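You operate a simulated robot arm through the tools that you are given. There is no shell and no other tool. Be economical: measure what you need, move in short steps, check, and stop when the job is done.

You run a simulated robot arm. Do the job below in one go: nothing can be reset, and whatever is moved stays where it is left.

JOB
Measure the shaft in the caliper and put it in the blue tray with its matching bush.
Fine: open the caliper wide again; the other bushes stay.

It is judged by the outcome, as a careful person would: the job done as asked, and still so three seconds after it is handed in. It fails if anything else is knocked over, pushed out of place, dropped, spilled or broken.

ROBOT AND FRAMES
A 7-joint arm with a two-finger parallel gripper, fixed in place. Base frame: the origin is at the foot of the arm, x ahead of it, y to its left, z up; the work surface is at about z = 85. Readings come in cm, degrees, newtons and seconds.
With the tool pointing down near the work surface it reaches from about 30 to 70 cm from the base axis. Its first joint turns from -66.0 to 66.0 degrees. Payload 1.57 kg.
The TCP is the grasp point between the finger pads, 3 cm short of the fingertips. In the tool frame z runs along the fingers and y along their closing line. Largest opening 11 cm; finger width 2.4, thickness 1.2; the body of the gripper, 4.8 by 11.2 cm, starts 7.8 cm behind the TCP.
Orientation is that of the tool frame in the base frame, as [roll, pitch, yaw] about the fixed x, y, z axes, in that order (R = Rz(yaw) Ry(pitch) Rx(roll)). With the fingers straight down and closing along the base's y, the tool's x points along the base's -x, its y along +y and its z along -z.

CONTROLS
- The arm moves only by the tool move_arm. Its argument "rows" is a list of rows, each a list of 7 numbers: the shift along the base's x, y, z in m, then the turn, a rotation vector about the base's x, y, z in degrees, then the finger opening in m, from 0 to 0.11. In form: [[tx, ty, tz, wx, wy, wz, fingers], ...]. A call has 1 to 10 rows; each row is the pose to reach, as a shift and turn from the pose commanded when the call began. Rows are played at 5 a second. More than 5 cm and 8.6 degrees between two rows, or a gripper value outside its range, and nothing of the call is played. A pose out of reach is approached as far as the arm can. The call stops where the force on the tool passes 70 N (or 10 N more than at its start, if that is more) or the arm is blocked; 0.2 s more then pass. The fingers move at their own pace (about 10.8 cm/s each) and stop on an object; they squeeze with about 27 N. The grip force told is the motor's: it shows also when the fingers shut on nothing. Time passes only in rows, and 0.2 s behind the last, so rows that repeat a pose let the fingers close. The reply holds the time, the measured pose of the TCP, the force on the tool along the base axes, the opening and the grip force, in the units named above and with some noise.
- Cameras (640 x 400 px; columns grow to the right, rows downward): "scene" is fixed at [16, -40.03, 138.87]; the picture's right is [0.78, -0.63, 0.00], its down [-0.46, -0.56, -0.69] and it looks along [0.43, 0.54, -0.72] (base axes); focal length 331 px, centre (320, 200). "wrist" rides on the gripper at [7, 1.6, -14.1] in the tool frame; the picture's right is [-0.23, 0.97, 0.00], its down [-0.86, -0.20, -0.48] and it looks along [-0.47, -0.11, 0.88] (tool axes); focal length 222 px, centre (320, 200). There is no depth. A picture from a camera that has moved, and an enlarged one, comes with that camera's place and axes in the base frame and with its lens.
- get_image(camera): a new picture of that camera. It takes no simulated time.
- inspect(camera, box): a new picture of the part [left, top, right, bottom] of that camera's present view, enlarged. It takes no simulated time.
- hand_in(): hands the job in; it is judged then, once.

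Work in short steps. Places have to be worked out from the pictures, the camera data and where the tool is seen: move nearer, look again, correct. Check each grasp and each placing, and mend what went wrong. You have 120 turns and 68 pictures in all, those below and enlarged ones among them. Open the gripper and draw the arm clear of the work before you hand the job in, unless the task says otherwise; then end with one line.

The tools are called after "Call:" as name(argument=value, ...) on one line, values as JSON. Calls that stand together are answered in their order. move_arm: Moves the arm, as the interface text tells. Its arguments: {"type":"object","properties":{"rows":{"type":"array"}},"required":["rows"]} The other tools are called the same way: get_image (camera) takes a picture; inspect (camera, box) takes an enlarged picture of a part of a camera's view; hand_in () hands the job in.

At the start:

```text
clock: 0.0
eef_pos: [37.25, -4.48, 111.39]
orientation: [-180.0, 0.1, -180.0]
wrist_force: [0.6, -1.2, 0.2]
finger_gap: 10.99
finger_force: 0.1
```

scene: 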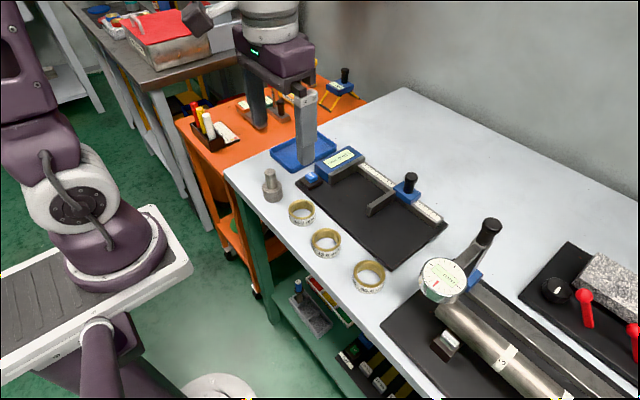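
wrist: 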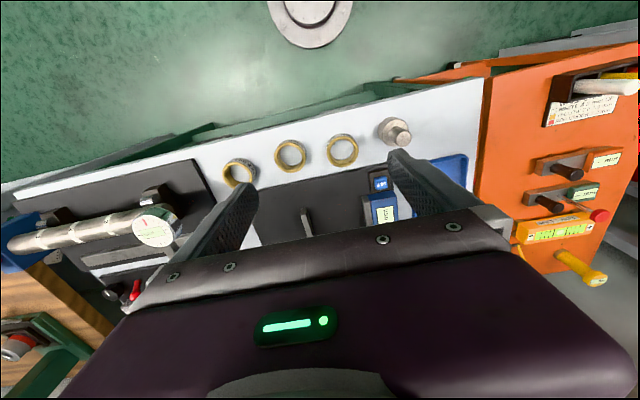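

The scene shows a stepped shaft, three bushes with labels, a caliper on a black mat and the blue tray under the gripper. I take enlarged views of the bushes and the caliper.

Call:
inspect(camera="scene", box=[240, 130, 460, 270])

Call:
inspect(camera="scene", box=[250, 160, 400, 300])

Call:
inspect(camera="wrist", box=[200, 100, 480, 260])

```text
2.86 times, centred on (350, 200) of scene
camera zoom: at [16.0, -40.03, 138.87], right [0.78, -0.63, 0.0], down [-0.46, -0.56, -0.69], along [0.43, 0.54, -0.72], focal length 947 px, centre (234, 200)
```

zoom: 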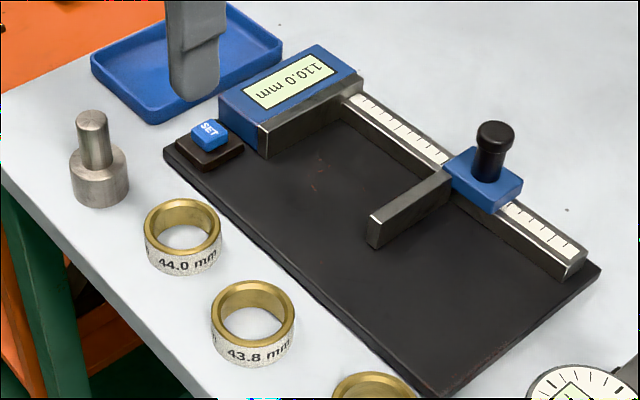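

```text
2.86 times, centred on (325, 230) of scene
camera zoom: at [16.0, -40.03, 138.87], right [0.78, -0.63, 0.0], down [-0.46, -0.56, -0.69], along [0.43, 0.54, -0.72], focal length 947 px, centre (306, 114)
```

zoom: 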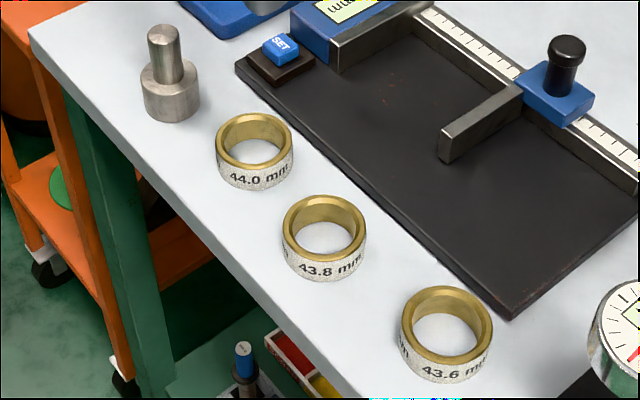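

```text
2.29 times, centred on (340, 180) of wrist
camera zoom: at [30.37, -2.83, 125.65], right [0.23, 0.97, 0.0], down [0.86, -0.2, 0.48], along [0.47, -0.11, -0.88], focal length 508 px, centre (274, 246)
```

zoom: 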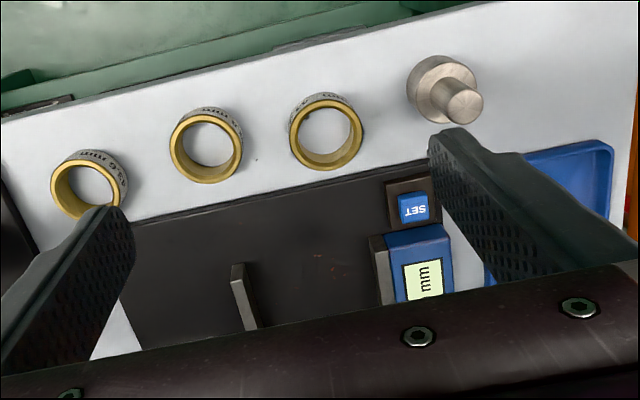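

Caliper reads 110.0 mm when wide open; bushes are 44.0, 43.8 and 43.6. My estimates: shaft (41,8), 44.0 bush (42,-1.4), 43.8 (41,-11), 43.6 (42,-22), slider knob (61,-13), jaws from x 53 to 61. I move at height toward the caliper to look down at it.

Call:
move_arm(rows=[[0.04, -0.01, 0, 0, 0, 0, 0.11], [0.08, -0.02, 0, 0, 0, 0, 0.11], [0.12, -0.04, 0, 0, 0, 0, 0.11], [0.16, -0.06, 0, 0, 0, 0, 0.11], [0.2, -0.075, 0, 0, 0, 0, 0.11], [0.2375, -0.0852, 0, 0, 0, 0, 0.11], [0.2375, -0.0852, 0, 0, 0, 0, 0.11]])

Call:
get_image(camera="wrist")

Call:
get_image(camera="scene")

```text
clock: 1.6
eef_pos: [61.12, -12.9, 111.45]
orientation: [180.0, -0.1, 179.9]
wrist_force: [-0.3, -0.9, -0.3]
finger_gap: 11.0
finger_force: 0.0
```

```text
62 pictures are left
camera wrist: at [54.06, -11.34, 125.66], right [0.23, 0.97, 0.0], down [0.86, -0.2, 0.48], along [0.46, -0.11, -0.88], focal length 222 px, centre (320, 200)
```

wrist: 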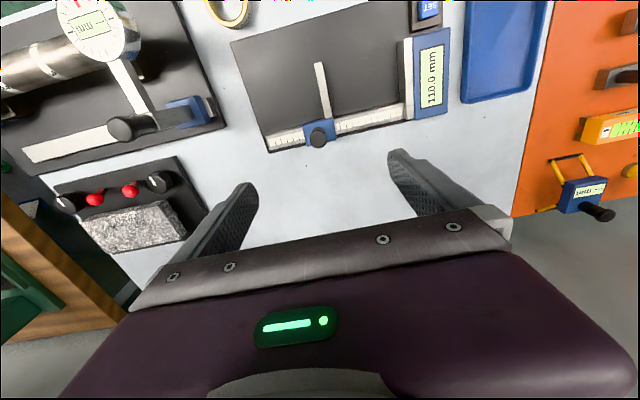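

```text
61 pictures are left
```

scene: 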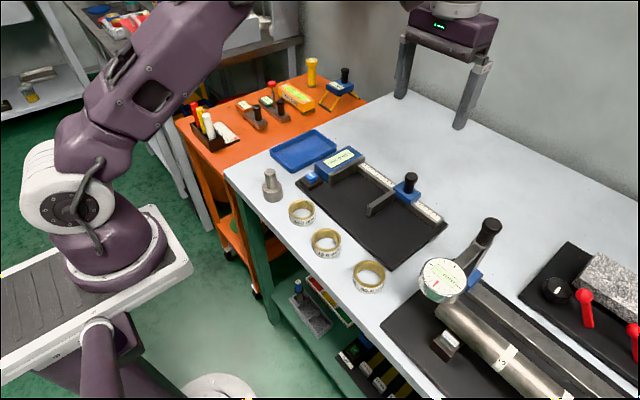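

From the wrist view the knob is at about (61.0,-13.3), top near z=95, agreeing with the scene estimate. I lower over it with the fingers open 6 cm, stopping just above to check.

Call:
move_arm(rows=[[0, -0.004, -0.04, 0, 0, 0, 0.06], [0, -0.004, -0.08, 0, 0, 0, 0.06], [0, -0.004, -0.12, 0, 0, 0, 0.06], [0, -0.004, -0.14, 0, 0, 0, 0.06], [0, -0.004, -0.14, 0, 0, 0, 0.06]])

Call:
get_image(camera="wrist")

Call:
inspect(camera="scene", box=[300, 120, 460, 220])

```text
clock: 2.8
eef_pos: [61.14, -13.46, 97.53]
orientation: [180.0, 0.0, 180.0]
wrist_force: [0.0, -0.1, -0.3]
finger_gap: 5.99
finger_force: 0.0
```

```text
60 pictures are left
camera wrist: at [54.08, -11.83, 111.65], right [0.23, 0.97, 0.0], down [0.85, -0.2, 0.48], along [0.47, -0.11, -0.88], focal length 222 px, centre (320, 200)
```

wrist: 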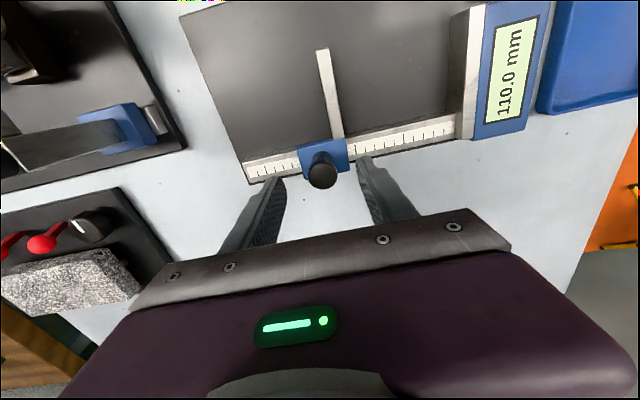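

```text
4.00 times, centred on (380, 170) of scene
camera zoom: at [16.0, -40.03, 138.87], right [0.78, -0.63, 0.0], down [-0.46, -0.56, -0.69], along [0.43, 0.54, -0.72], focal length 1325 px, centre (80, 320)
```

zoom: 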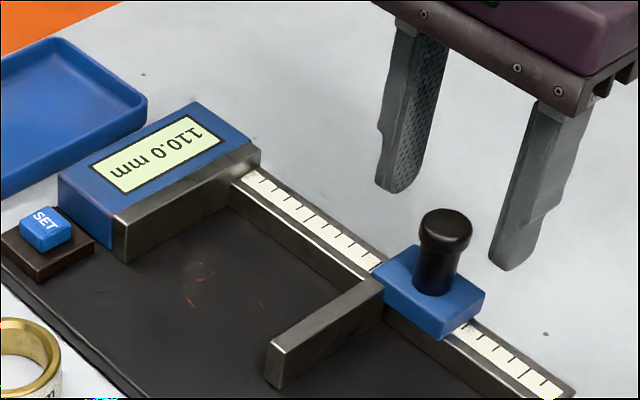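

The knob sits centred between the fingers, base at about z=90.3. I lower 3.2 cm and close on it.

Call:
move_arm(rows=[[-0.001, 0.001, -0.016, 0, 0, 0, 0.06], [-0.001, 0.001, -0.032, 0, 0, 0, 0.06], [-0.001, 0.001, -0.032, 0, 0, 0, 0.015], [-0.001, 0.001, -0.032, 0, 0, 0, 0.015], [-0.001, 0.001, -0.032, 0, 0, 0, 0.015]])

Call:
get_image(camera="wrist")

```text
clock: 4.0
eef_pos: [61.01, -13.29, 94.23]
orientation: [-180.0, 0.0, -180.0]
wrist_force: [0.1, 1.8, -0.5]
finger_gap: 2.57
finger_force: 26.9
```

```text
58 pictures are left
camera wrist: at [53.98, -11.7, 108.45], right [0.23, 0.97, 0.0], down [0.86, -0.2, 0.48], along [0.47, -0.11, -0.88], focal length 222 px, centre (320, 200)
```

wrist: 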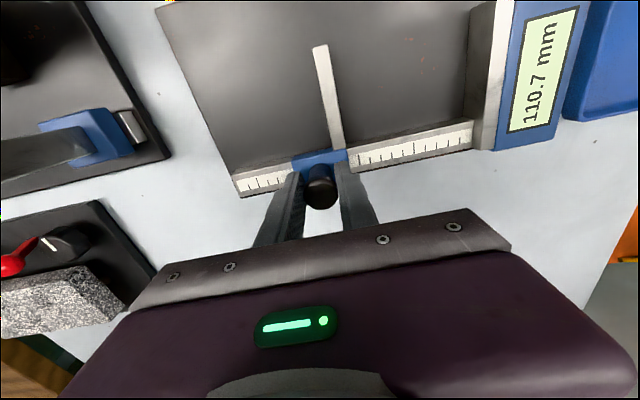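

Grip holds (2.57 cm, reading live at 110.7). I slide the empty caliper closed to check its zero, stopping ~5 mm short first.

Call:
move_arm(rows=[[0, 0.015, 0, 0, 0, 0, 0.015], [0, 0.03, 0, 0, 0, 0, 0.015], [0, 0.045, 0, 0, 0, 0, 0.015], [0, 0.06, 0, 0, 0, 0, 0.015], [0, 0.075, 0, 0, 0, 0, 0.015], [0, 0.09, 0, 0, 0, 0, 0.015], [0, 0.1, 0, 0, 0, 0, 0.015], [0, 0.105, 0, 0, 0, 0, 0.015], [0, 0.105, 0, 0, 0, 0, 0.015]])

Call:
get_image(camera="wrist")

```text
clock: 6.0
eef_pos: [60.98, -2.68, 94.24]
orientation: [-179.9, 0.0, 180.0]
wrist_force: [-11.2, -0.4, 10.6]
finger_gap: 2.56
finger_force: 27.0
```

```text
57 pictures are left
camera wrist: at [54.0, -1.13, 108.45], right [0.23, 0.97, 0.0], down [0.86, -0.2, 0.48], along [0.47, -0.11, -0.88], focal length 222 px, centre (320, 200)
```

wrist: 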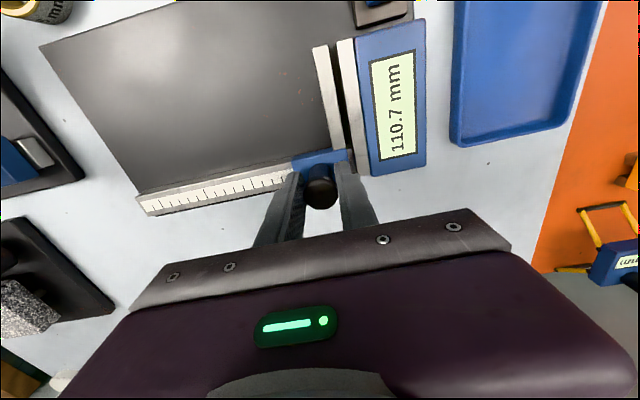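

The jaws are nearly shut but the display still says 110.7, so it may lag or hold. I close the last few mm and look again.

Call:
move_arm(rows=[[0, 0.002, 0, 0, 0, 0, 0.015], [0, 0.004, 0, 0, 0, 0, 0.015], [0, 0.006, 0, 0, 0, 0, 0.015], [0, 0.007, 0, 0, 0, 0, 0.015], [0, 0.007, 0, 0, 0, 0, 0.015], [0, 0.007, 0, 0, 0, 0, 0.015]])

Call:
inspect(camera="wrist", box=[280, 0, 480, 220])

```text
clock: 7.4
eef_pos: [61.0, -2.22, 94.3]
orientation: [-179.9, 0.0, 179.9]
wrist_force: [-10.9, -18.4, -0.6]
finger_gap: 2.6
finger_force: 27.4
```

```text
1.82 times, centred on (380, 110) of wrist
camera zoom: at [54.01, -0.59, 108.45], right [0.23, 0.97, 0.0], down [0.86, -0.2, 0.48], along [0.47, -0.11, -0.88], focal length 404 px, centre (211, 364)
```

zoom: 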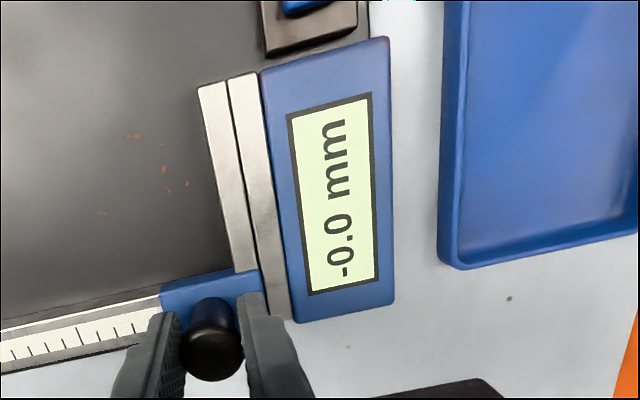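

The closed caliper reads -0.0, so zero is good (the display lags a little). I open it wide again, back to 110 mm.

Call:
move_arm(rows=[[0, -0.01, 0, 0, 0, 0, 0.015], [0, -0.025, 0, 0, 0, 0, 0.015], [0, -0.04, 0, 0, 0, 0, 0.015], [0, -0.055, 0, 0, 0, 0, 0.015], [0, -0.07, 0, 0, 0, 0, 0.015], [0, -0.085, 0, 0, 0, 0, 0.015], [0, -0.1, 0, 0, 0, 0, 0.015], [0, -0.111, 0, 0, 0, 0, 0.015], [0, -0.111, 0, 0, 0, 0, 0.015], [0, -0.111, 0, 0, 0, 0, 0.05]])

Call:
move_arm(rows=[[0, 0, 0, 0, 0, 0, 0.05], [0, 0, 0.04, 0, 0, 0, 0.05], [0, 0, 0.08, 0, 0, 0, 0.05], [-0.04, 0.03, 0.1, 0, 0, 0, 0.05], [-0.08, 0.06, 0.1, 0, 0, 0, 0.06], [-0.12, 0.1, 0.1, 0, 0, 0, 0.06], [-0.15, 0.14, 0.1, 0, 0, 0, 0.06], [-0.18, 0.18, 0.1, 0, 0, 0, 0.06], [-0.2, 0.215, 0.1, 0, 0, 0, 0.06], [-0.2, 0.215, 0.1, 0, 0, 0, 0.06]])

Call:
get_image(camera="wrist")

Call:
get_image(camera="scene")

```text
clock: 9.6
eef_pos: [61.16, -13.11, 94.19]
orientation: [-179.9, 0.1, 180.0]
wrist_force: [0.8, 0.9, -0.3]
finger_gap: 5.02
finger_force: 0.1
```

```text
refused: row 4 steps farther than a row can; nothing moved
```

```text
55 pictures are left
camera wrist: at [54.02, -11.55, 108.47], right [0.23, 0.97, 0.0], down [0.85, -0.2, 0.48], along [0.47, -0.11, -0.88], focal length 222 px, centre (320, 200)
```

wrist: 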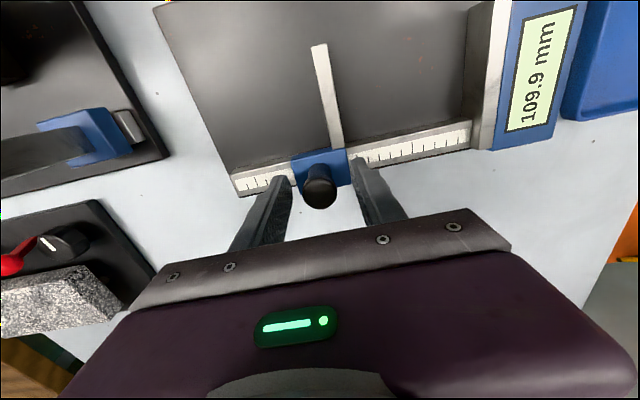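

```text
54 pictures are left
```

scene: 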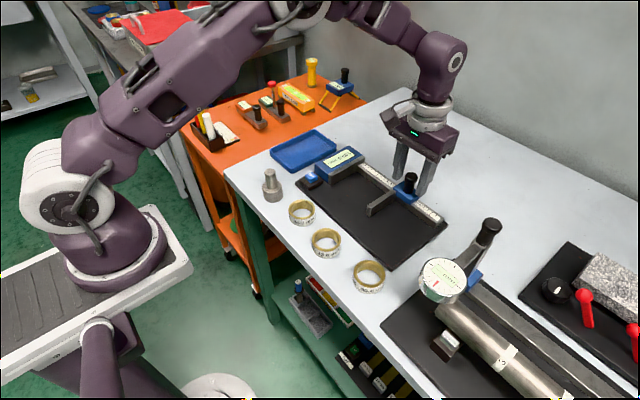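

The caliper is open at 109.9 and released; the second call was refused for a too-long step. I repeat it with shorter steps, rising and heading to the shaft at about (41,8).

Call:
move_arm(rows=[[0, 0, 0.045, 0, 0, 0, 0.05], [0, 0, 0.09, 0, 0, 0, 0.05], [-0.03, 0.03, 0.1, 0, 0, 0, 0.06], [-0.06, 0.065, 0.1, 0, 0, 0, 0.06], [-0.09, 0.1, 0.1, 0, 0, 0, 0.06], [-0.12, 0.135, 0.1, 0, 0, 0, 0.06], [-0.15, 0.17, 0.1, 0, 0, 0, 0.06], [-0.18, 0.195, 0.1, 0, 0, 0, 0.06], [-0.2, 0.213, 0.1, 0, 0, 0, 0.06], [-0.2, 0.213, 0.1, 0, 0, 0, 0.06]])

Call:
get_image(camera="wrist")

```text
clock: 11.8
eef_pos: [40.92, 8.16, 104.32]
orientation: [180.0, 0.0, 180.0]
wrist_force: [-0.6, 0.2, -0.2]
finger_gap: 6.02
finger_force: 0.0
```

```text
53 pictures are left
camera wrist: at [34.01, 9.71, 118.47], right [0.23, 0.97, 0.0], down [0.86, -0.2, 0.48], along [0.47, -0.11, -0.88], focal length 222 px, centre (320, 200)
```

wrist: 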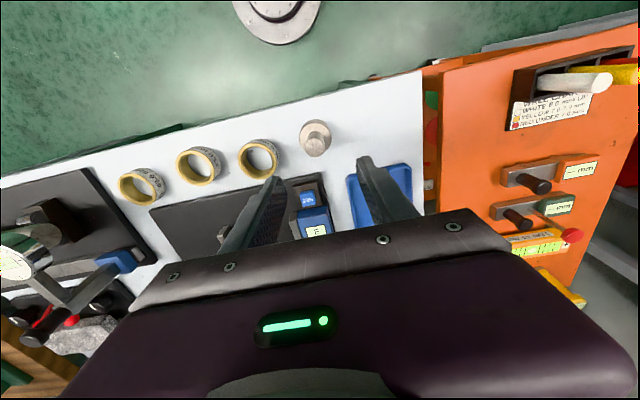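

The shaft's pin top projects to about (40.7,7.9), between the fingers. I lower to z≈97 and look again.

Call:
move_arm(rows=[[-0.001, -0.002, -0.035, 0, 0, 0, 0.06], [-0.001, -0.002, -0.075, 0, 0, 0, 0.06], [-0.001, -0.002, -0.075, 0, 0, 0, 0.06]])

Call:
get_image(camera="wrist")

Call:
inspect(camera="scene", box=[220, 110, 340, 220])

```text
clock: 12.6
eef_pos: [40.88, 7.82, 96.68]
orientation: [180.0, 0.0, -179.9]
wrist_force: [2.0, 0.5, 0.1]
finger_gap: 5.99
finger_force: 0.0
```

```text
52 pictures are left
camera wrist: at [33.98, 9.45, 110.85], right [0.23, 0.97, 0.0], down [0.85, -0.2, 0.48], along [0.47, -0.11, -0.88], focal length 222 px, centre (320, 200)
```

wrist: 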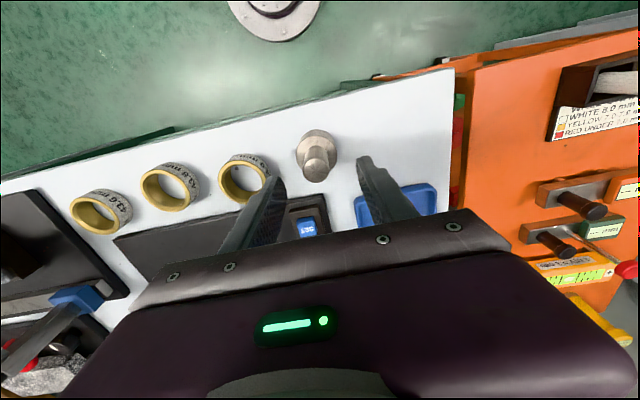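

```text
3.64 times, centred on (280, 165) of scene
camera zoom: at [16.0, -40.03, 138.87], right [0.78, -0.63, 0.0], down [-0.46, -0.56, -0.69], along [0.43, 0.54, -0.72], focal length 1205 px, centre (466, 327)
```

zoom: 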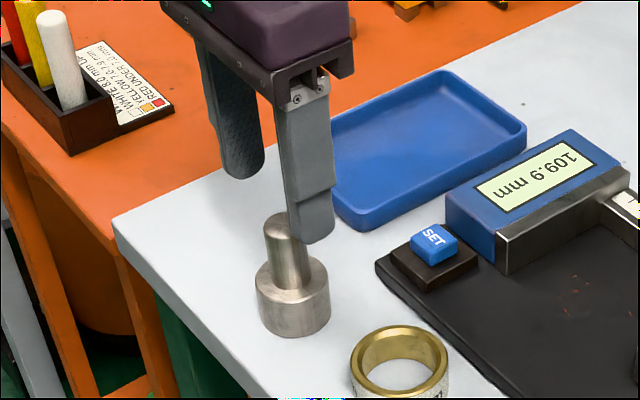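

Pin about (40.6,8.1), shoulder near z=88.3. I lower with tips to about 89.2 and check before closing.

Call:
move_arm(rows=[[-0.002, 0.002, -0.025, 0, 0, 0, 0.06], [-0.002, 0.002, -0.045, 0, 0, 0, 0.06], [-0.002, 0.002, -0.045, 0, 0, 0, 0.06]])

Call:
inspect(camera="wrist", box=[220, 100, 420, 230])

Call:
inspect(camera="scene", box=[220, 110, 340, 220])

```text
clock: 13.4
eef_pos: [40.72, 8.21, 92.23]
orientation: [180.0, -0.1, -179.9]
wrist_force: [0.4, -0.7, -0.2]
finger_gap: 6.02
finger_force: 0.0
```

```text
3.08 times, centred on (320, 165) of wrist
camera zoom: at [33.75, 9.71, 106.42], right [0.23, 0.97, 0.0], down [0.86, -0.2, 0.48], along [0.47, -0.11, -0.88], focal length 684 px, centre (320, 308)
```

zoom: 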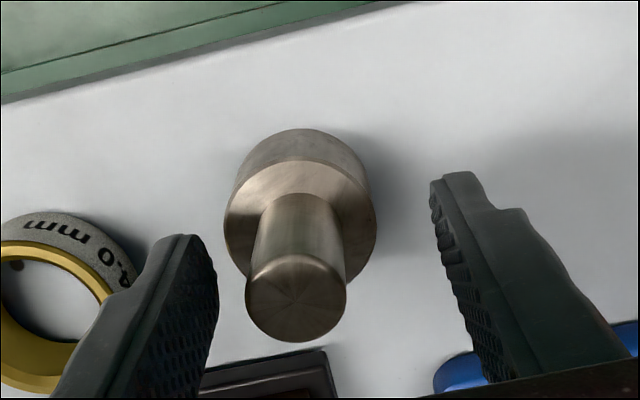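

```text
3.64 times, centred on (280, 165) of scene
camera zoom: at [16.0, -40.03, 138.87], right [0.78, -0.63, 0.0], down [-0.46, -0.56, -0.69], along [0.43, 0.54, -0.72], focal length 1205 px, centre (466, 327)
```

zoom: 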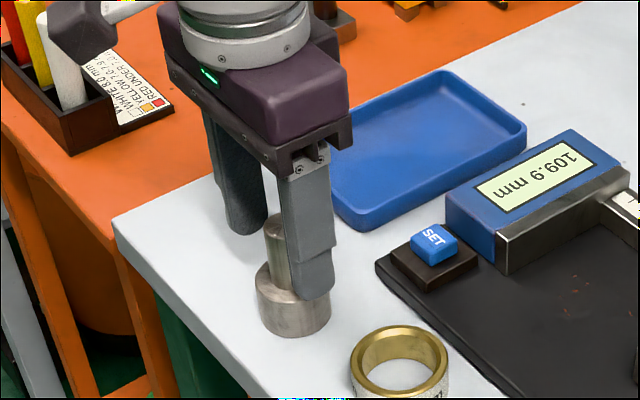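

Between the fingers the pin looks about 0.4 cm toward -y; I shift, then close on it.

Call:
move_arm(rows=[[0, -0.004, 0, 0, 0, 0, 0.06], [0, -0.004, 0, 0, 0, 0, 0.045], [0, -0.004, 0, 0, 0, 0, 0.035], [0, -0.004, 0, 0, 0, 0, 0.03], [0, -0.004, 0, 0, 0, 0, 0.01], [0, -0.004, 0, 0, 0, 0, 0.01], [0, -0.004, 0, 0, 0, 0, 0.01]])

Call:
inspect(camera="wrist", box=[220, 100, 420, 230])

```text
clock: 15.0
eef_pos: [40.8, 7.65, 92.23]
orientation: [180.0, 0.0, 180.0]
wrist_force: [-0.6, 0.5, 0.1]
finger_gap: 2.34
finger_force: 26.6
```

```text
3.08 times, centred on (320, 165) of wrist
camera zoom: at [33.75, 9.34, 106.46], right [0.23, 0.97, 0.0], down [0.86, -0.2, 0.48], along [0.47, -0.11, -0.88], focal length 684 px, centre (320, 308)
```

zoom: 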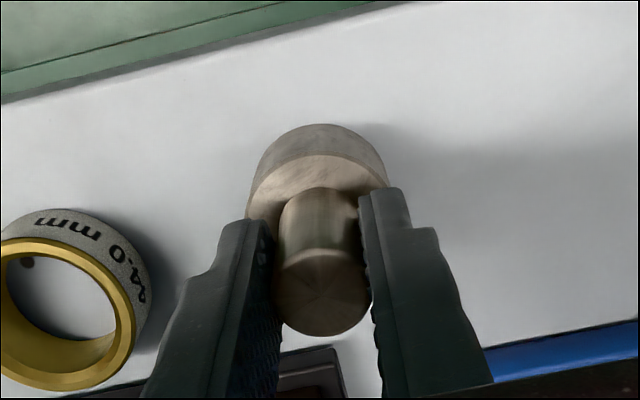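

Pin held (2.34 cm). I lift 10 cm and carry the shaft over between the jaws, aiming at (56.3,-3.5).

Call:
move_arm(rows=[[0, 0, 0.03, 0, 0, 0, 0.01], [0, 0, 0.065, 0, 0, 0, 0.01], [0, 0, 0.1, 0, 0, 0, 0.01], [0.03, -0.02, 0.1, 0, 0, 0, 0.01], [0.06, -0.04, 0.1, 0, 0, 0, 0.01], [0.09, -0.06, 0.1, 0, 0, 0, 0.01], [0.12, -0.085, 0.1, 0, 0, 0, 0.01], [0.145, -0.105, 0.1, 0, 0, 0, 0.01], [0.155, -0.113, 0.1, 0, 0, 0, 0.01], [0.155, -0.113, 0.1, 0, 0, 0, 0.01]])

Call:
get_image(camera="wrist")

Call:
inspect(camera="scene", box=[290, 90, 450, 250])

```text
clock: 17.2
eef_pos: [56.16, -3.42, 102.2]
orientation: [-180.0, 0.0, 180.0]
wrist_force: [0.2, 0.4, -4.1]
finger_gap: 2.33
finger_force: 27.1
```

```text
47 pictures are left
camera wrist: at [49.19, -1.92, 116.5], right [0.23, 0.97, 0.0], down [0.86, -0.2, 0.48], along [0.47, -0.11, -0.88], focal length 222 px, centre (320, 200)
```

wrist: 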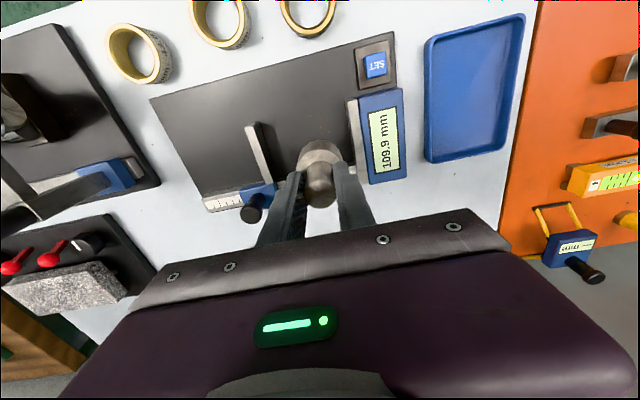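

```text
2.50 times, centred on (370, 170) of scene
camera zoom: at [16.01, -40.04, 138.87], right [0.78, -0.63, 0.0], down [-0.46, -0.56, -0.69], along [0.43, 0.54, -0.72], focal length 828 px, centre (195, 275)
```

zoom: 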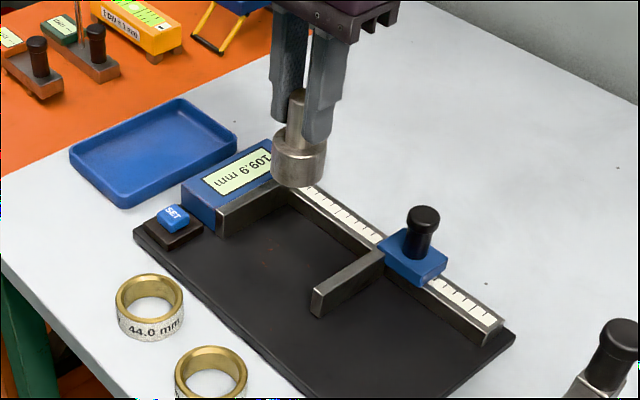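

The shaft hangs over the gap between the jaws, clear of the beam. I lower to about 1.5 cm above mat contact.

Call:
move_arm(rows=[[0, 0, -0.03, 0, 0, 0, 0.01], [0, 0, -0.055, 0, 0, 0, 0.01], [0, 0, -0.075, 0, 0, 0, 0.01], [0, 0, -0.075, 0, 0, 0, 0.01]])

Call:
inspect(camera="scene", box=[290, 90, 450, 250])

Call:
get_image(camera="wrist")

```text
clock: 18.2
eef_pos: [56.24, -3.65, 94.62]
orientation: [-179.9, -0.1, -180.0]
wrist_force: [-0.6, 0.2, -4.0]
finger_gap: 2.35
finger_force: 26.8
```

```text
2.50 times, centred on (370, 170) of scene
camera zoom: at [16.01, -40.03, 138.87], right [0.78, -0.63, 0.0], down [-0.46, -0.56, -0.69], along [0.43, 0.54, -0.72], focal length 828 px, centre (195, 275)
```

zoom: 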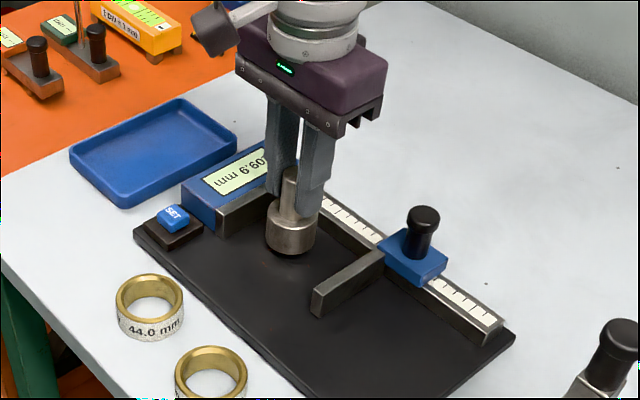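

```text
44 pictures are left
camera wrist: at [49.2, -2.03, 108.95], right [0.23, 0.97, 0.0], down [0.86, -0.2, 0.48], along [0.47, -0.11, -0.88], focal length 222 px, centre (320, 200)
```

wrist: 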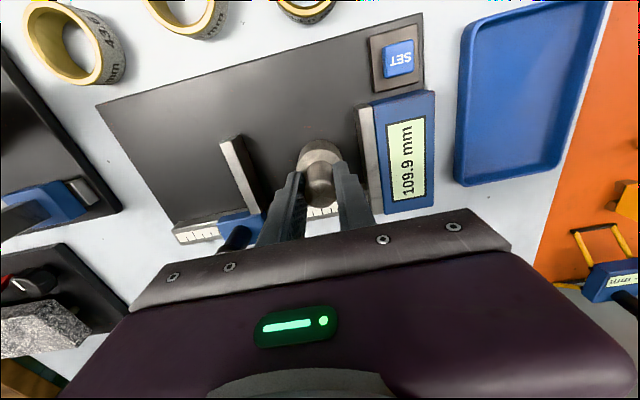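

Nicely between the jaws. I lower in small steps, watching the force for contact.

Call:
move_arm(rows=[[0, 0, -0.004, 0, 0, 0, 0.01], [0, 0, -0.008, 0, 0, 0, 0.01], [0, 0, -0.011, 0, 0, 0, 0.01], [0, 0, -0.011, 0, 0, 0, 0.01]])

```text
clock: 19.2
eef_pos: [56.25, -3.61, 93.68]
orientation: [-179.9, 0.2, 180.0]
wrist_force: [-0.5, -0.1, 25.7]
finger_gap: 2.32
finger_force: 27.5
```

Contact with the mat at z≈93.7. I ease up 1.5 mm, release and rise.

Call:
move_arm(rows=[[0, 0, 0.001, 0, 0, 0, 0.01], [0, 0, 0.001, 0, 0, 0, 0.03], [0, 0, 0.001, 0, 0, 0, 0.045], [0, 0, 0.001, 0, 0, 0, 0.05], [0, 0, 0.04, 0, 0, 0, 0.05], [0, 0, 0.08, 0, 0, 0, 0.05], [0.01, -0.03, 0.1, 0, 0, 0, 0.05], [0.03, -0.06, 0.1, 0, 0, 0, 0.05], [0.0475, -0.098, 0.1, 0, 0, 0, 0.05], [0.0475, -0.098, 0.1, 0, 0, 0, 0.05]])

Call:
get_image(camera="wrist")

Call:
inspect(camera="scene", box=[290, 90, 450, 250])

```text
clock: 21.4
eef_pos: [60.84, -13.26, 103.84]
orientation: [-180.0, -0.1, 179.9]
wrist_force: [-0.7, 0.4, 0.4]
finger_gap: 5.02
finger_force: 0.1
```

```text
43 pictures are left
camera wrist: at [53.89, -11.77, 117.96], right [0.23, 0.97, 0.0], down [0.86, -0.2, 0.48], along [0.47, -0.11, -0.88], focal length 222 px, centre (320, 200)
```

wrist: 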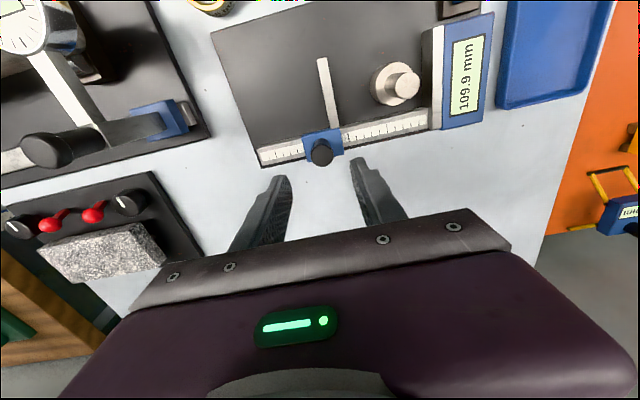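

```text
2.50 times, centred on (370, 170) of scene
camera zoom: at [16.0, -40.04, 138.87], right [0.78, -0.63, 0.0], down [-0.46, -0.56, -0.69], along [0.43, 0.54, -0.72], focal length 828 px, centre (195, 275)
```

zoom: 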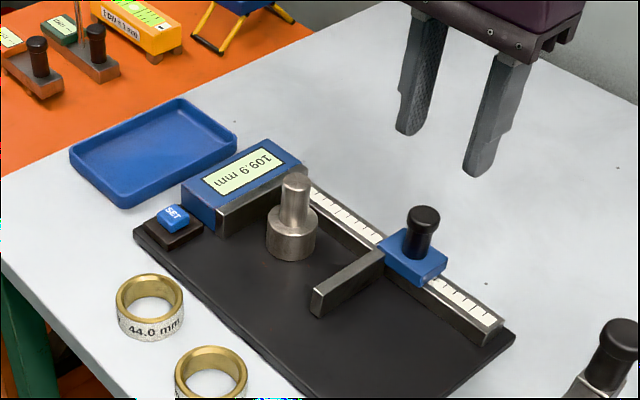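

Shaft stands between the jaws. I come down on the slider knob again and grip it.

Call:
move_arm(rows=[[0.002, 0.001, -0.04, 0, 0, 0, 0.05], [0.002, 0.001, -0.08, 0, 0, 0, 0.05], [0.002, 0.001, -0.096, 0, 0, 0, 0.05], [0.002, 0.001, -0.096, 0, 0, 0, 0.015], [0.002, 0.001, -0.096, 0, 0, 0, 0.015], [0.002, 0.001, -0.096, 0, 0, 0, 0.015]])

Call:
move_arm(rows=[[0, 0.01, 0, 0, 0, 0, 0.015], [0, 0.02, 0, 0, 0, 0, 0.015], [0, 0.03, 0, 0, 0, 0, 0.015], [0, 0.04, 0, 0, 0, 0, 0.015], [0, 0.044, 0, 0, 0, 0, 0.015], [0, 0.048, 0, 0, 0, 0, 0.015], [0, 0.052, 0, 0, 0, 0, 0.015], [0, 0.056, 0, 0, 0, 0, 0.015], [0, 0.06, 0, 0, 0, 0, 0.015]])

Call:
get_image(camera="wrist")

```text
clock: 22.8
eef_pos: [61.25, -13.33, 94.14]
orientation: [180.0, 0.0, 179.9]
wrist_force: [-1.7, 1.3, 0.1]
finger_gap: 2.56
finger_force: 26.9
```

```text
clock: 24.8
eef_pos: [61.17, -7.15, 94.14]
orientation: [180.0, -0.1, 180.0]
wrist_force: [3.9, -2.7, 0.5]
finger_gap: 2.58
finger_force: 26.9
```

```text
41 pictures are left
camera wrist: at [54.17, -5.67, 108.28], right [0.23, 0.97, 0.0], down [0.85, -0.2, 0.48], along [0.47, -0.11, -0.88], focal length 222 px, centre (320, 200)
```

wrist: 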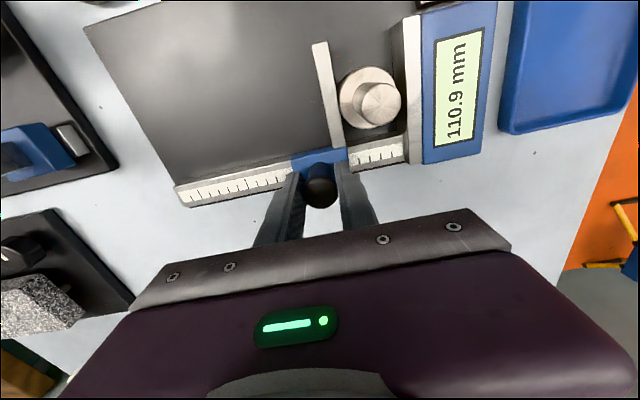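

The shaft nearly touches both jaws. I close the last few millimetres gently and hold until the reading settles.

Call:
move_arm(rows=[[0, 0.002, 0, 0, 0, 0, 0.015], [0, 0.004, 0, 0, 0, 0, 0.015], [0, 0.006, 0, 0, 0, 0, 0.015], [0, 0.007, 0, 0, 0, 0, 0.015], [0, 0.007, 0, 0, 0, 0, 0.015], [0, 0.007, 0, 0, 0, 0, 0.015], [0, 0.007, 0, 0, 0, 0, 0.015], [0, 0.007, 0, 0, 0, 0, 0.015]])

Call:
inspect(camera="wrist", box=[280, 0, 520, 220])

```text
clock: 26.6
eef_pos: [61.24, -6.51, 94.11]
orientation: [-179.9, -0.1, 180.0]
wrist_force: [5.7, -6.3, 6.8]
finger_gap: 2.57
finger_force: 27.3
```

```text
1.82 times, centred on (400, 110) of wrist
camera zoom: at [54.16, -4.98, 108.27], right [0.23, 0.97, 0.0], down [0.85, -0.2, 0.48], along [0.47, -0.11, -0.88], focal length 404 px, centre (174, 364)
```

zoom: 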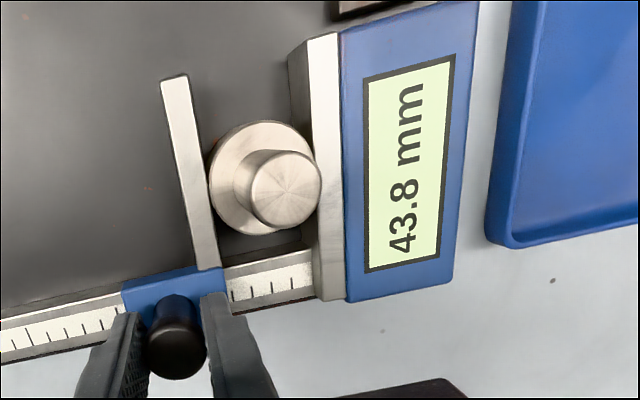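

It reads 43.8. I press slightly more to confirm the reading is firm.

Call:
move_arm(rows=[[0, 0.002, 0, 0, 0, 0, 0.015], [0, 0.003, 0, 0, 0, 0, 0.015], [0, 0.003, 0, 0, 0, 0, 0.015], [0, 0.003, 0, 0, 0, 0, 0.015], [0, 0.003, 0, 0, 0, 0, 0.015]])

Call:
inspect(camera="wrist", box=[280, 0, 520, 220])

```text
clock: 27.8
eef_pos: [61.21, -6.61, 93.98]
orientation: [-179.7, -0.1, 179.9]
wrist_force: [5.9, -32.9, 4.0]
finger_gap: 2.57
finger_force: 27.1
```

```text
1.82 times, centred on (400, 110) of wrist
camera zoom: at [54.18, -4.88, 108.27], right [0.23, 0.97, 0.0], down [0.85, -0.2, 0.48], along [0.47, -0.11, -0.88], focal length 404 px, centre (174, 364)
```

zoom: 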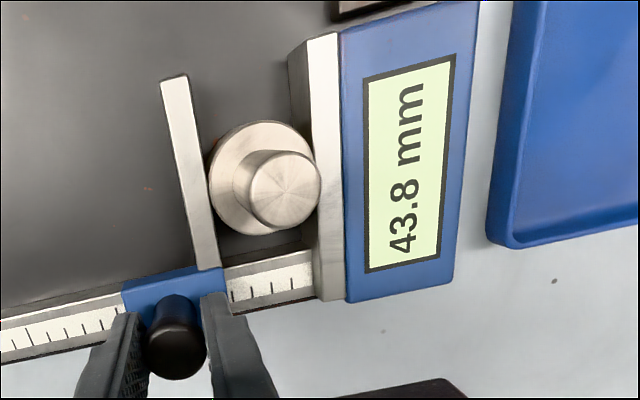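

Firm at 43.8 mm: the match is the 43.8 bush (middle one). I open the caliper wide again and release the knob.

Call:
move_arm(rows=[[0, -0.008, 0, 0, 0, 0, 0.015], [0, -0.02, 0, 0, 0, 0, 0.015], [0, -0.035, 0, 0, 0, 0, 0.015], [0, -0.05, 0, 0, 0, 0, 0.015], [0, -0.065, 0, 0, 0, 0, 0.015], [0, -0.071, 0, 0, 0, 0, 0.015], [0, -0.071, 0, 0, 0, 0, 0.015], [0, -0.071, 0, 0, 0, 0, 0.05], [0, -0.071, 0, 0, 0, 0, 0.05]])

Call:
move_arm(rows=[[0, 0, 0.04, 0, 0, 0, 0.05], [0, 0, 0.08, 0, 0, 0, 0.05], [0, 0.02, 0.1, 0, 0, 0, 0.06], [-0.02, 0.05, 0.1, 0, 0, 0, 0.06], [-0.035, 0.085, 0.1, 0, 0, 0, 0.06], [-0.048, 0.114, 0.1, 0, 0, 0, 0.06], [-0.048, 0.114, 0.1, 0, 0, 0, 0.06]])

Call:
get_image(camera="wrist")

Call:
inspect(camera="scene", box=[290, 90, 450, 250])

```text
clock: 29.8
eef_pos: [61.22, -13.36, 93.99]
orientation: [-180.0, 0.0, -180.0]
wrist_force: [-0.7, -0.7, -0.3]
finger_gap: 5.02
finger_force: 0.0
```

```text
clock: 31.4
eef_pos: [56.44, -1.83, 104.05]
orientation: [179.9, -0.1, 180.0]
wrist_force: [1.0, 0.4, 0.4]
finger_gap: 5.99
finger_force: 0.0
```

```text
38 pictures are left
camera wrist: at [49.33, -0.31, 118.3], right [0.23, 0.97, 0.0], down [0.85, -0.2, 0.48], along [0.47, -0.11, -0.88], focal length 222 px, centre (320, 200)
```

wrist: 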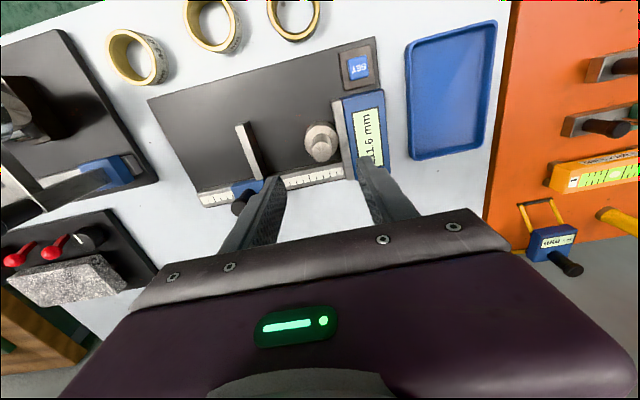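

```text
2.50 times, centred on (370, 170) of scene
camera zoom: at [16.0, -40.03, 138.87], right [0.78, -0.63, 0.0], down [-0.46, -0.56, -0.69], along [0.43, 0.54, -0.72], focal length 828 px, centre (195, 275)
```

zoom: 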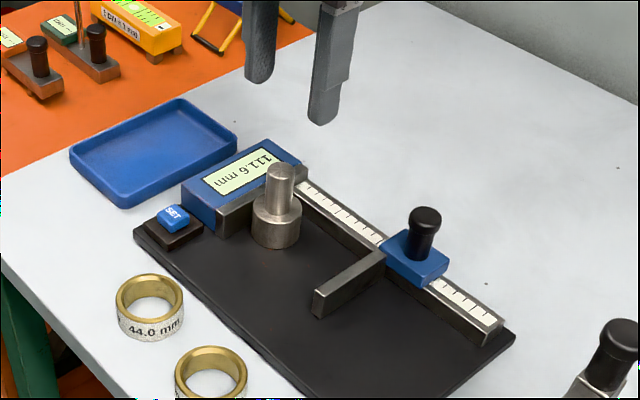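

Caliper reads 111.6, wide open. The shaft, corrected for bias, is near (56.1,-1.7); I lower over it and look.

Call:
move_arm(rows=[[-0.003, 0.001, -0.04, 0, 0, 0, 0.05], [-0.003, 0.001, -0.06, 0, 0, 0, 0.05], [-0.003, 0.001, -0.06, 0, 0, 0, 0.05]])

Call:
get_image(camera="wrist")

Call:
inspect(camera="scene", box=[290, 90, 450, 250])

```text
clock: 32.2
eef_pos: [56.05, -1.84, 98.01]
orientation: [-179.9, -0.1, -179.9]
wrist_force: [-0.1, 0.6, 0.7]
finger_gap: 5.0
finger_force: 0.0
```

```text
36 pictures are left
camera wrist: at [49.07, -0.19, 112.23], right [0.23, 0.97, 0.0], down [0.85, -0.2, 0.48], along [0.47, -0.11, -0.88], focal length 222 px, centre (320, 200)
```

wrist: 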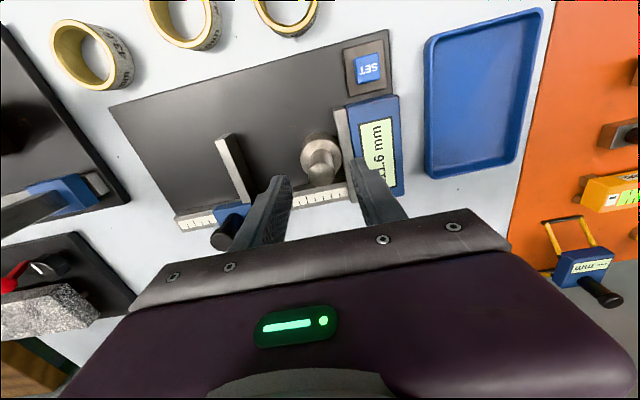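

```text
2.50 times, centred on (370, 170) of scene
camera zoom: at [16.0, -40.03, 138.87], right [0.78, -0.63, 0.0], down [-0.46, -0.56, -0.69], along [0.43, 0.54, -0.72], focal length 828 px, centre (195, 275)
```

zoom: 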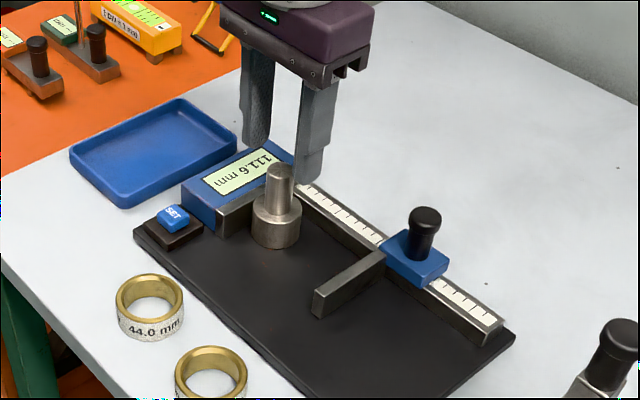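

Centred. Since the fixed jaw top may be around z=90.5, I grip the pin a bit higher (tips at ≈91.6) with a narrower opening.

Call:
move_arm(rows=[[0, 0.001, 0, 0, 0, 0, 0.042], [0, 0.001, -0.02, 0, 0, 0, 0.042], [0, 0.001, -0.034, 0, 0, 0, 0.042], [0, 0.001, -0.034, 0, 0, 0, 0.03], [0, 0.001, -0.034, 0, 0, 0, 0.01], [0, 0.001, -0.034, 0, 0, 0, 0.01], [0, 0.001, -0.034, 0, 0, 0, 0.01]])

Call:
get_image(camera="wrist")

```text
clock: 33.8
eef_pos: [56.08, -1.63, 94.63]
orientation: [-179.9, 0.1, 179.9]
wrist_force: [1.2, 1.4, 0.1]
finger_gap: 2.32
finger_force: 27.3
```

```text
34 pictures are left
camera wrist: at [49.07, -0.15, 108.84], right [0.23, 0.97, 0.0], down [0.86, -0.2, 0.48], along [0.47, -0.11, -0.88], focal length 222 px, centre (320, 200)
```

wrist: 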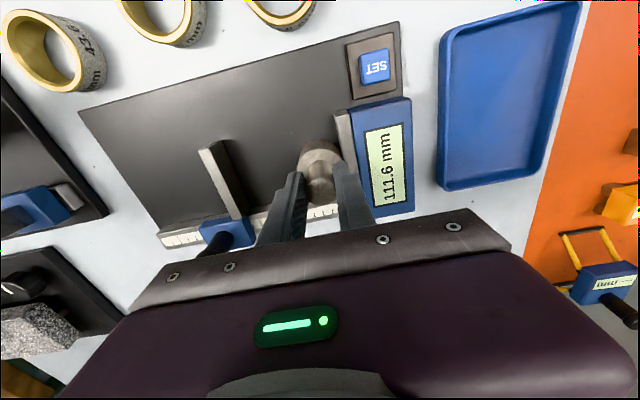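

Pin gripped. Tray spans about x 48.5–62.5, y 10.2–20.6; I lift and carry the shaft to its far half, (59,15.4).

Call:
move_arm(rows=[[0, 0, 0.03, 0, 0, 0, 0.01], [0, 0, 0.065, 0, 0, 0, 0.01], [0, 0, 0.095, 0, 0, 0, 0.01], [0.005, 0.03, 0.095, 0, 0, 0, 0.01], [0.01, 0.065, 0.095, 0, 0, 0, 0.01], [0.02, 0.1, 0.095, 0, 0, 0, 0.01], [0.025, 0.135, 0.095, 0, 0, 0, 0.01], [0.029, 0.16, 0.095, 0, 0, 0, 0.01], [0.029, 0.17, 0.095, 0, 0, 0, 0.01], [0.029, 0.17, 0.095, 0, 0, 0, 0.01]])

Call:
get_image(camera="wrist")

Call:
inspect(camera="scene", box=[240, 70, 400, 210])

```text
clock: 36.0
eef_pos: [58.91, 15.33, 104.1]
orientation: [-180.0, 0.1, 180.0]
wrist_force: [1.0, -0.2, -3.7]
finger_gap: 2.34
finger_force: 27.1
```

```text
33 pictures are left
camera wrist: at [51.96, 16.84, 118.38], right [0.23, 0.97, 0.0], down [0.86, -0.2, 0.48], along [0.47, -0.11, -0.88], focal length 222 px, centre (320, 200)
```

wrist: 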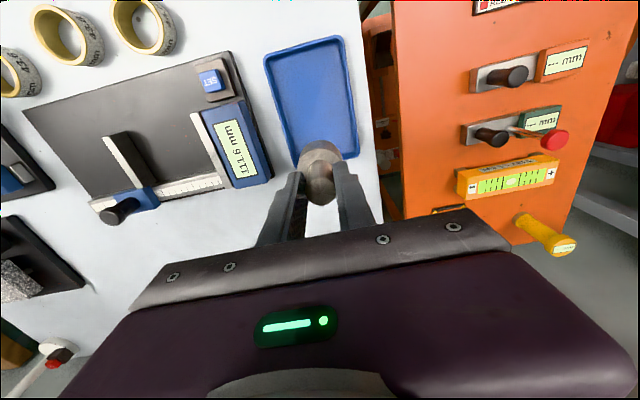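

```text
2.86 times, centred on (320, 140) of scene
camera zoom: at [16.01, -40.03, 138.87], right [0.78, -0.63, 0.0], down [-0.46, -0.56, -0.69], along [0.43, 0.54, -0.72], focal length 947 px, centre (320, 371)
```

zoom: 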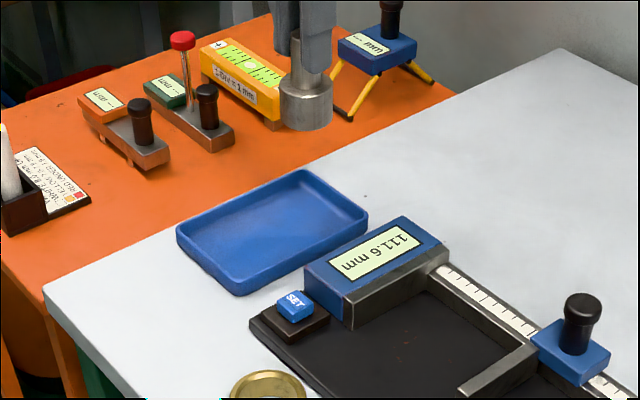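

Tray extents agree (x 48–62, y 11–20). I lower to about 1.5 cm above the tray floor and check.

Call:
move_arm(rows=[[0, 0, -0.04, 0, 0, 0, 0.01], [0, 0, -0.07, 0, 0, 0, 0.01], [0, 0, -0.088, 0, 0, 0, 0.01], [0, 0, -0.088, 0, 0, 0, 0.01]])

Call:
inspect(camera="scene", box=[240, 70, 400, 210])

Call:
inspect(camera="wrist", box=[200, 0, 440, 220])

```text
clock: 37.0
eef_pos: [59.06, 15.4, 95.25]
orientation: [179.9, 0.0, 180.0]
wrist_force: [-0.1, -0.4, -3.7]
finger_gap: 2.34
finger_force: 27.1
```

```text
2.86 times, centred on (320, 140) of scene
camera zoom: at [16.01, -40.03, 138.87], right [0.78, -0.63, 0.0], down [-0.46, -0.56, -0.69], along [0.43, 0.54, -0.72], focal length 947 px, centre (320, 371)
```

zoom: 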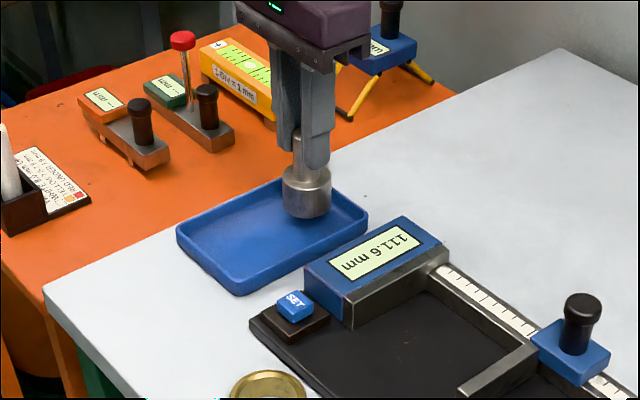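

```text
1.82 times, centred on (320, 110) of wrist
camera zoom: at [51.95, 16.89, 109.49], right [0.23, 0.97, 0.0], down [0.86, -0.2, 0.48], along [0.47, -0.11, -0.88], focal length 404 px, centre (320, 364)
```

zoom: 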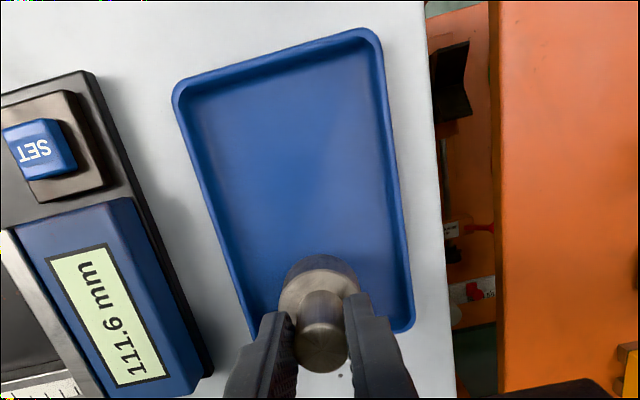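

In the tray area but near the far wall; I shift 0.6 cm back and lower slowly to contact.

Call:
move_arm(rows=[[-0.006, 0, 0, 0, 0, 0, 0.01], [-0.006, 0, -0.006, 0, 0, 0, 0.01], [-0.006, 0, -0.01, 0, 0, 0, 0.01], [-0.006, 0, -0.014, 0, 0, 0, 0.01], [-0.006, 0, -0.017, 0, 0, 0, 0.01], [-0.006, 0, -0.017, 0, 0, 0, 0.01]])

```text
clock: 38.4
eef_pos: [58.42, 15.26, 93.69]
orientation: [179.9, 0.0, -180.0]
wrist_force: [0.1, 0.1, -3.4]
finger_gap: 2.35
finger_force: 27.1
```

Call:
move_arm(rows=[[0, 0, -0.001, 0, 0, 0, 0.01], [0, 0, -0.002, 0, 0, 0, 0.01], [0, 0, -0.003, 0, 0, 0, 0.01], [0, 0, -0.003, 0, 0, 0, 0.01]])

```text
clock: 39.4
eef_pos: [58.34, 15.18, 93.46]
orientation: [179.9, 0.1, 179.9]
wrist_force: [-1.8, 1.9, 22.8]
finger_gap: 2.34
finger_force: 26.9
```

Contact with the tray floor at z≈93.5. I ease up, release, rise, and head toward the 43.8 bush.

Call:
move_arm(rows=[[0, 0, 0.0015, 0, 0, 0, 0.01], [0, 0, 0.0015, 0, 0, 0, 0.03], [0, 0, 0.0015, 0, 0, 0, 0.045], [0, 0, 0.0015, 0, 0, 0, 0.045], [0, 0, 0.04, 0, 0, 0, 0.045], [0, 0, 0.08, 0, 0, 0, 0.05], [0, 0, 0.11, 0, 0, 0, 0.05], [-0.025, -0.035, 0.11, 0, 0, 0, 0.07], [-0.05, -0.07, 0.11, 0, 0, 0, 0.08], [-0.07, -0.1, 0.11, 0, 0, 0, 0.08]])

Call:
move_arm(rows=[[-0.025, -0.035, 0, 0, 0, 0, 0.08], [-0.045, -0.075, 0, 0, 0, 0, 0.08], [-0.065, -0.11, 0, 0, 0, 0, 0.08], [-0.09, -0.145, 0, 0, 0, 0, 0.08], [-0.102, -0.16, 0, 0, 0, 0, 0.08], [-0.102, -0.16, 0, 0, 0, 0, 0.08]])

Call:
get_image(camera="wrist")

Call:
inspect(camera="scene", box=[250, 110, 410, 290])

```text
clock: 41.6
eef_pos: [51.26, 5.31, 104.31]
orientation: [-180.0, 0.1, 179.9]
wrist_force: [0.6, 0.0, 0.2]
finger_gap: 8.0
finger_force: 0.1
```

```text
clock: 43.0
eef_pos: [41.21, -10.81, 104.34]
orientation: [-180.0, 0.0, -180.0]
wrist_force: [-0.4, -0.6, -0.7]
finger_gap: 8.02
finger_force: 0.1
```

```text
29 pictures are left
camera wrist: at [34.13, -9.17, 118.56], right [0.23, 0.97, 0.0], down [0.85, -0.2, 0.48], along [0.47, -0.11, -0.88], focal length 222 px, centre (320, 200)
```

wrist: 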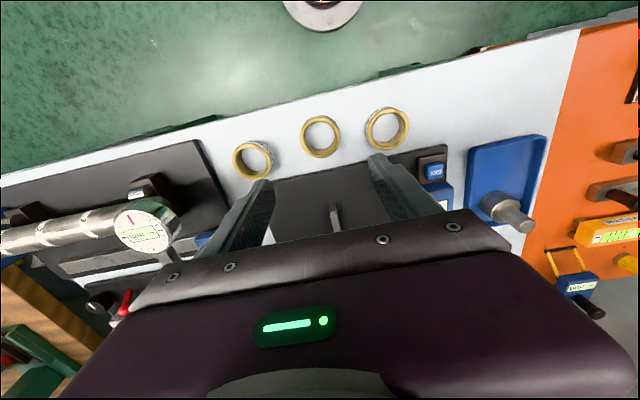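

```text
2.22 times, centred on (330, 200) of scene
camera zoom: at [16.0, -40.04, 138.87], right [0.78, -0.63, 0.0], down [-0.46, -0.56, -0.69], along [0.43, 0.54, -0.72], focal length 736 px, centre (298, 200)
```

zoom: 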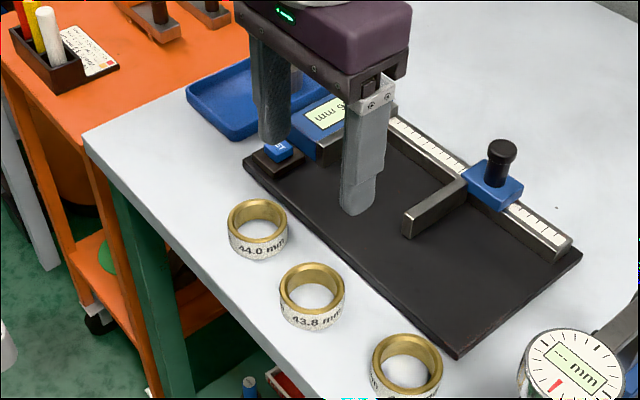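

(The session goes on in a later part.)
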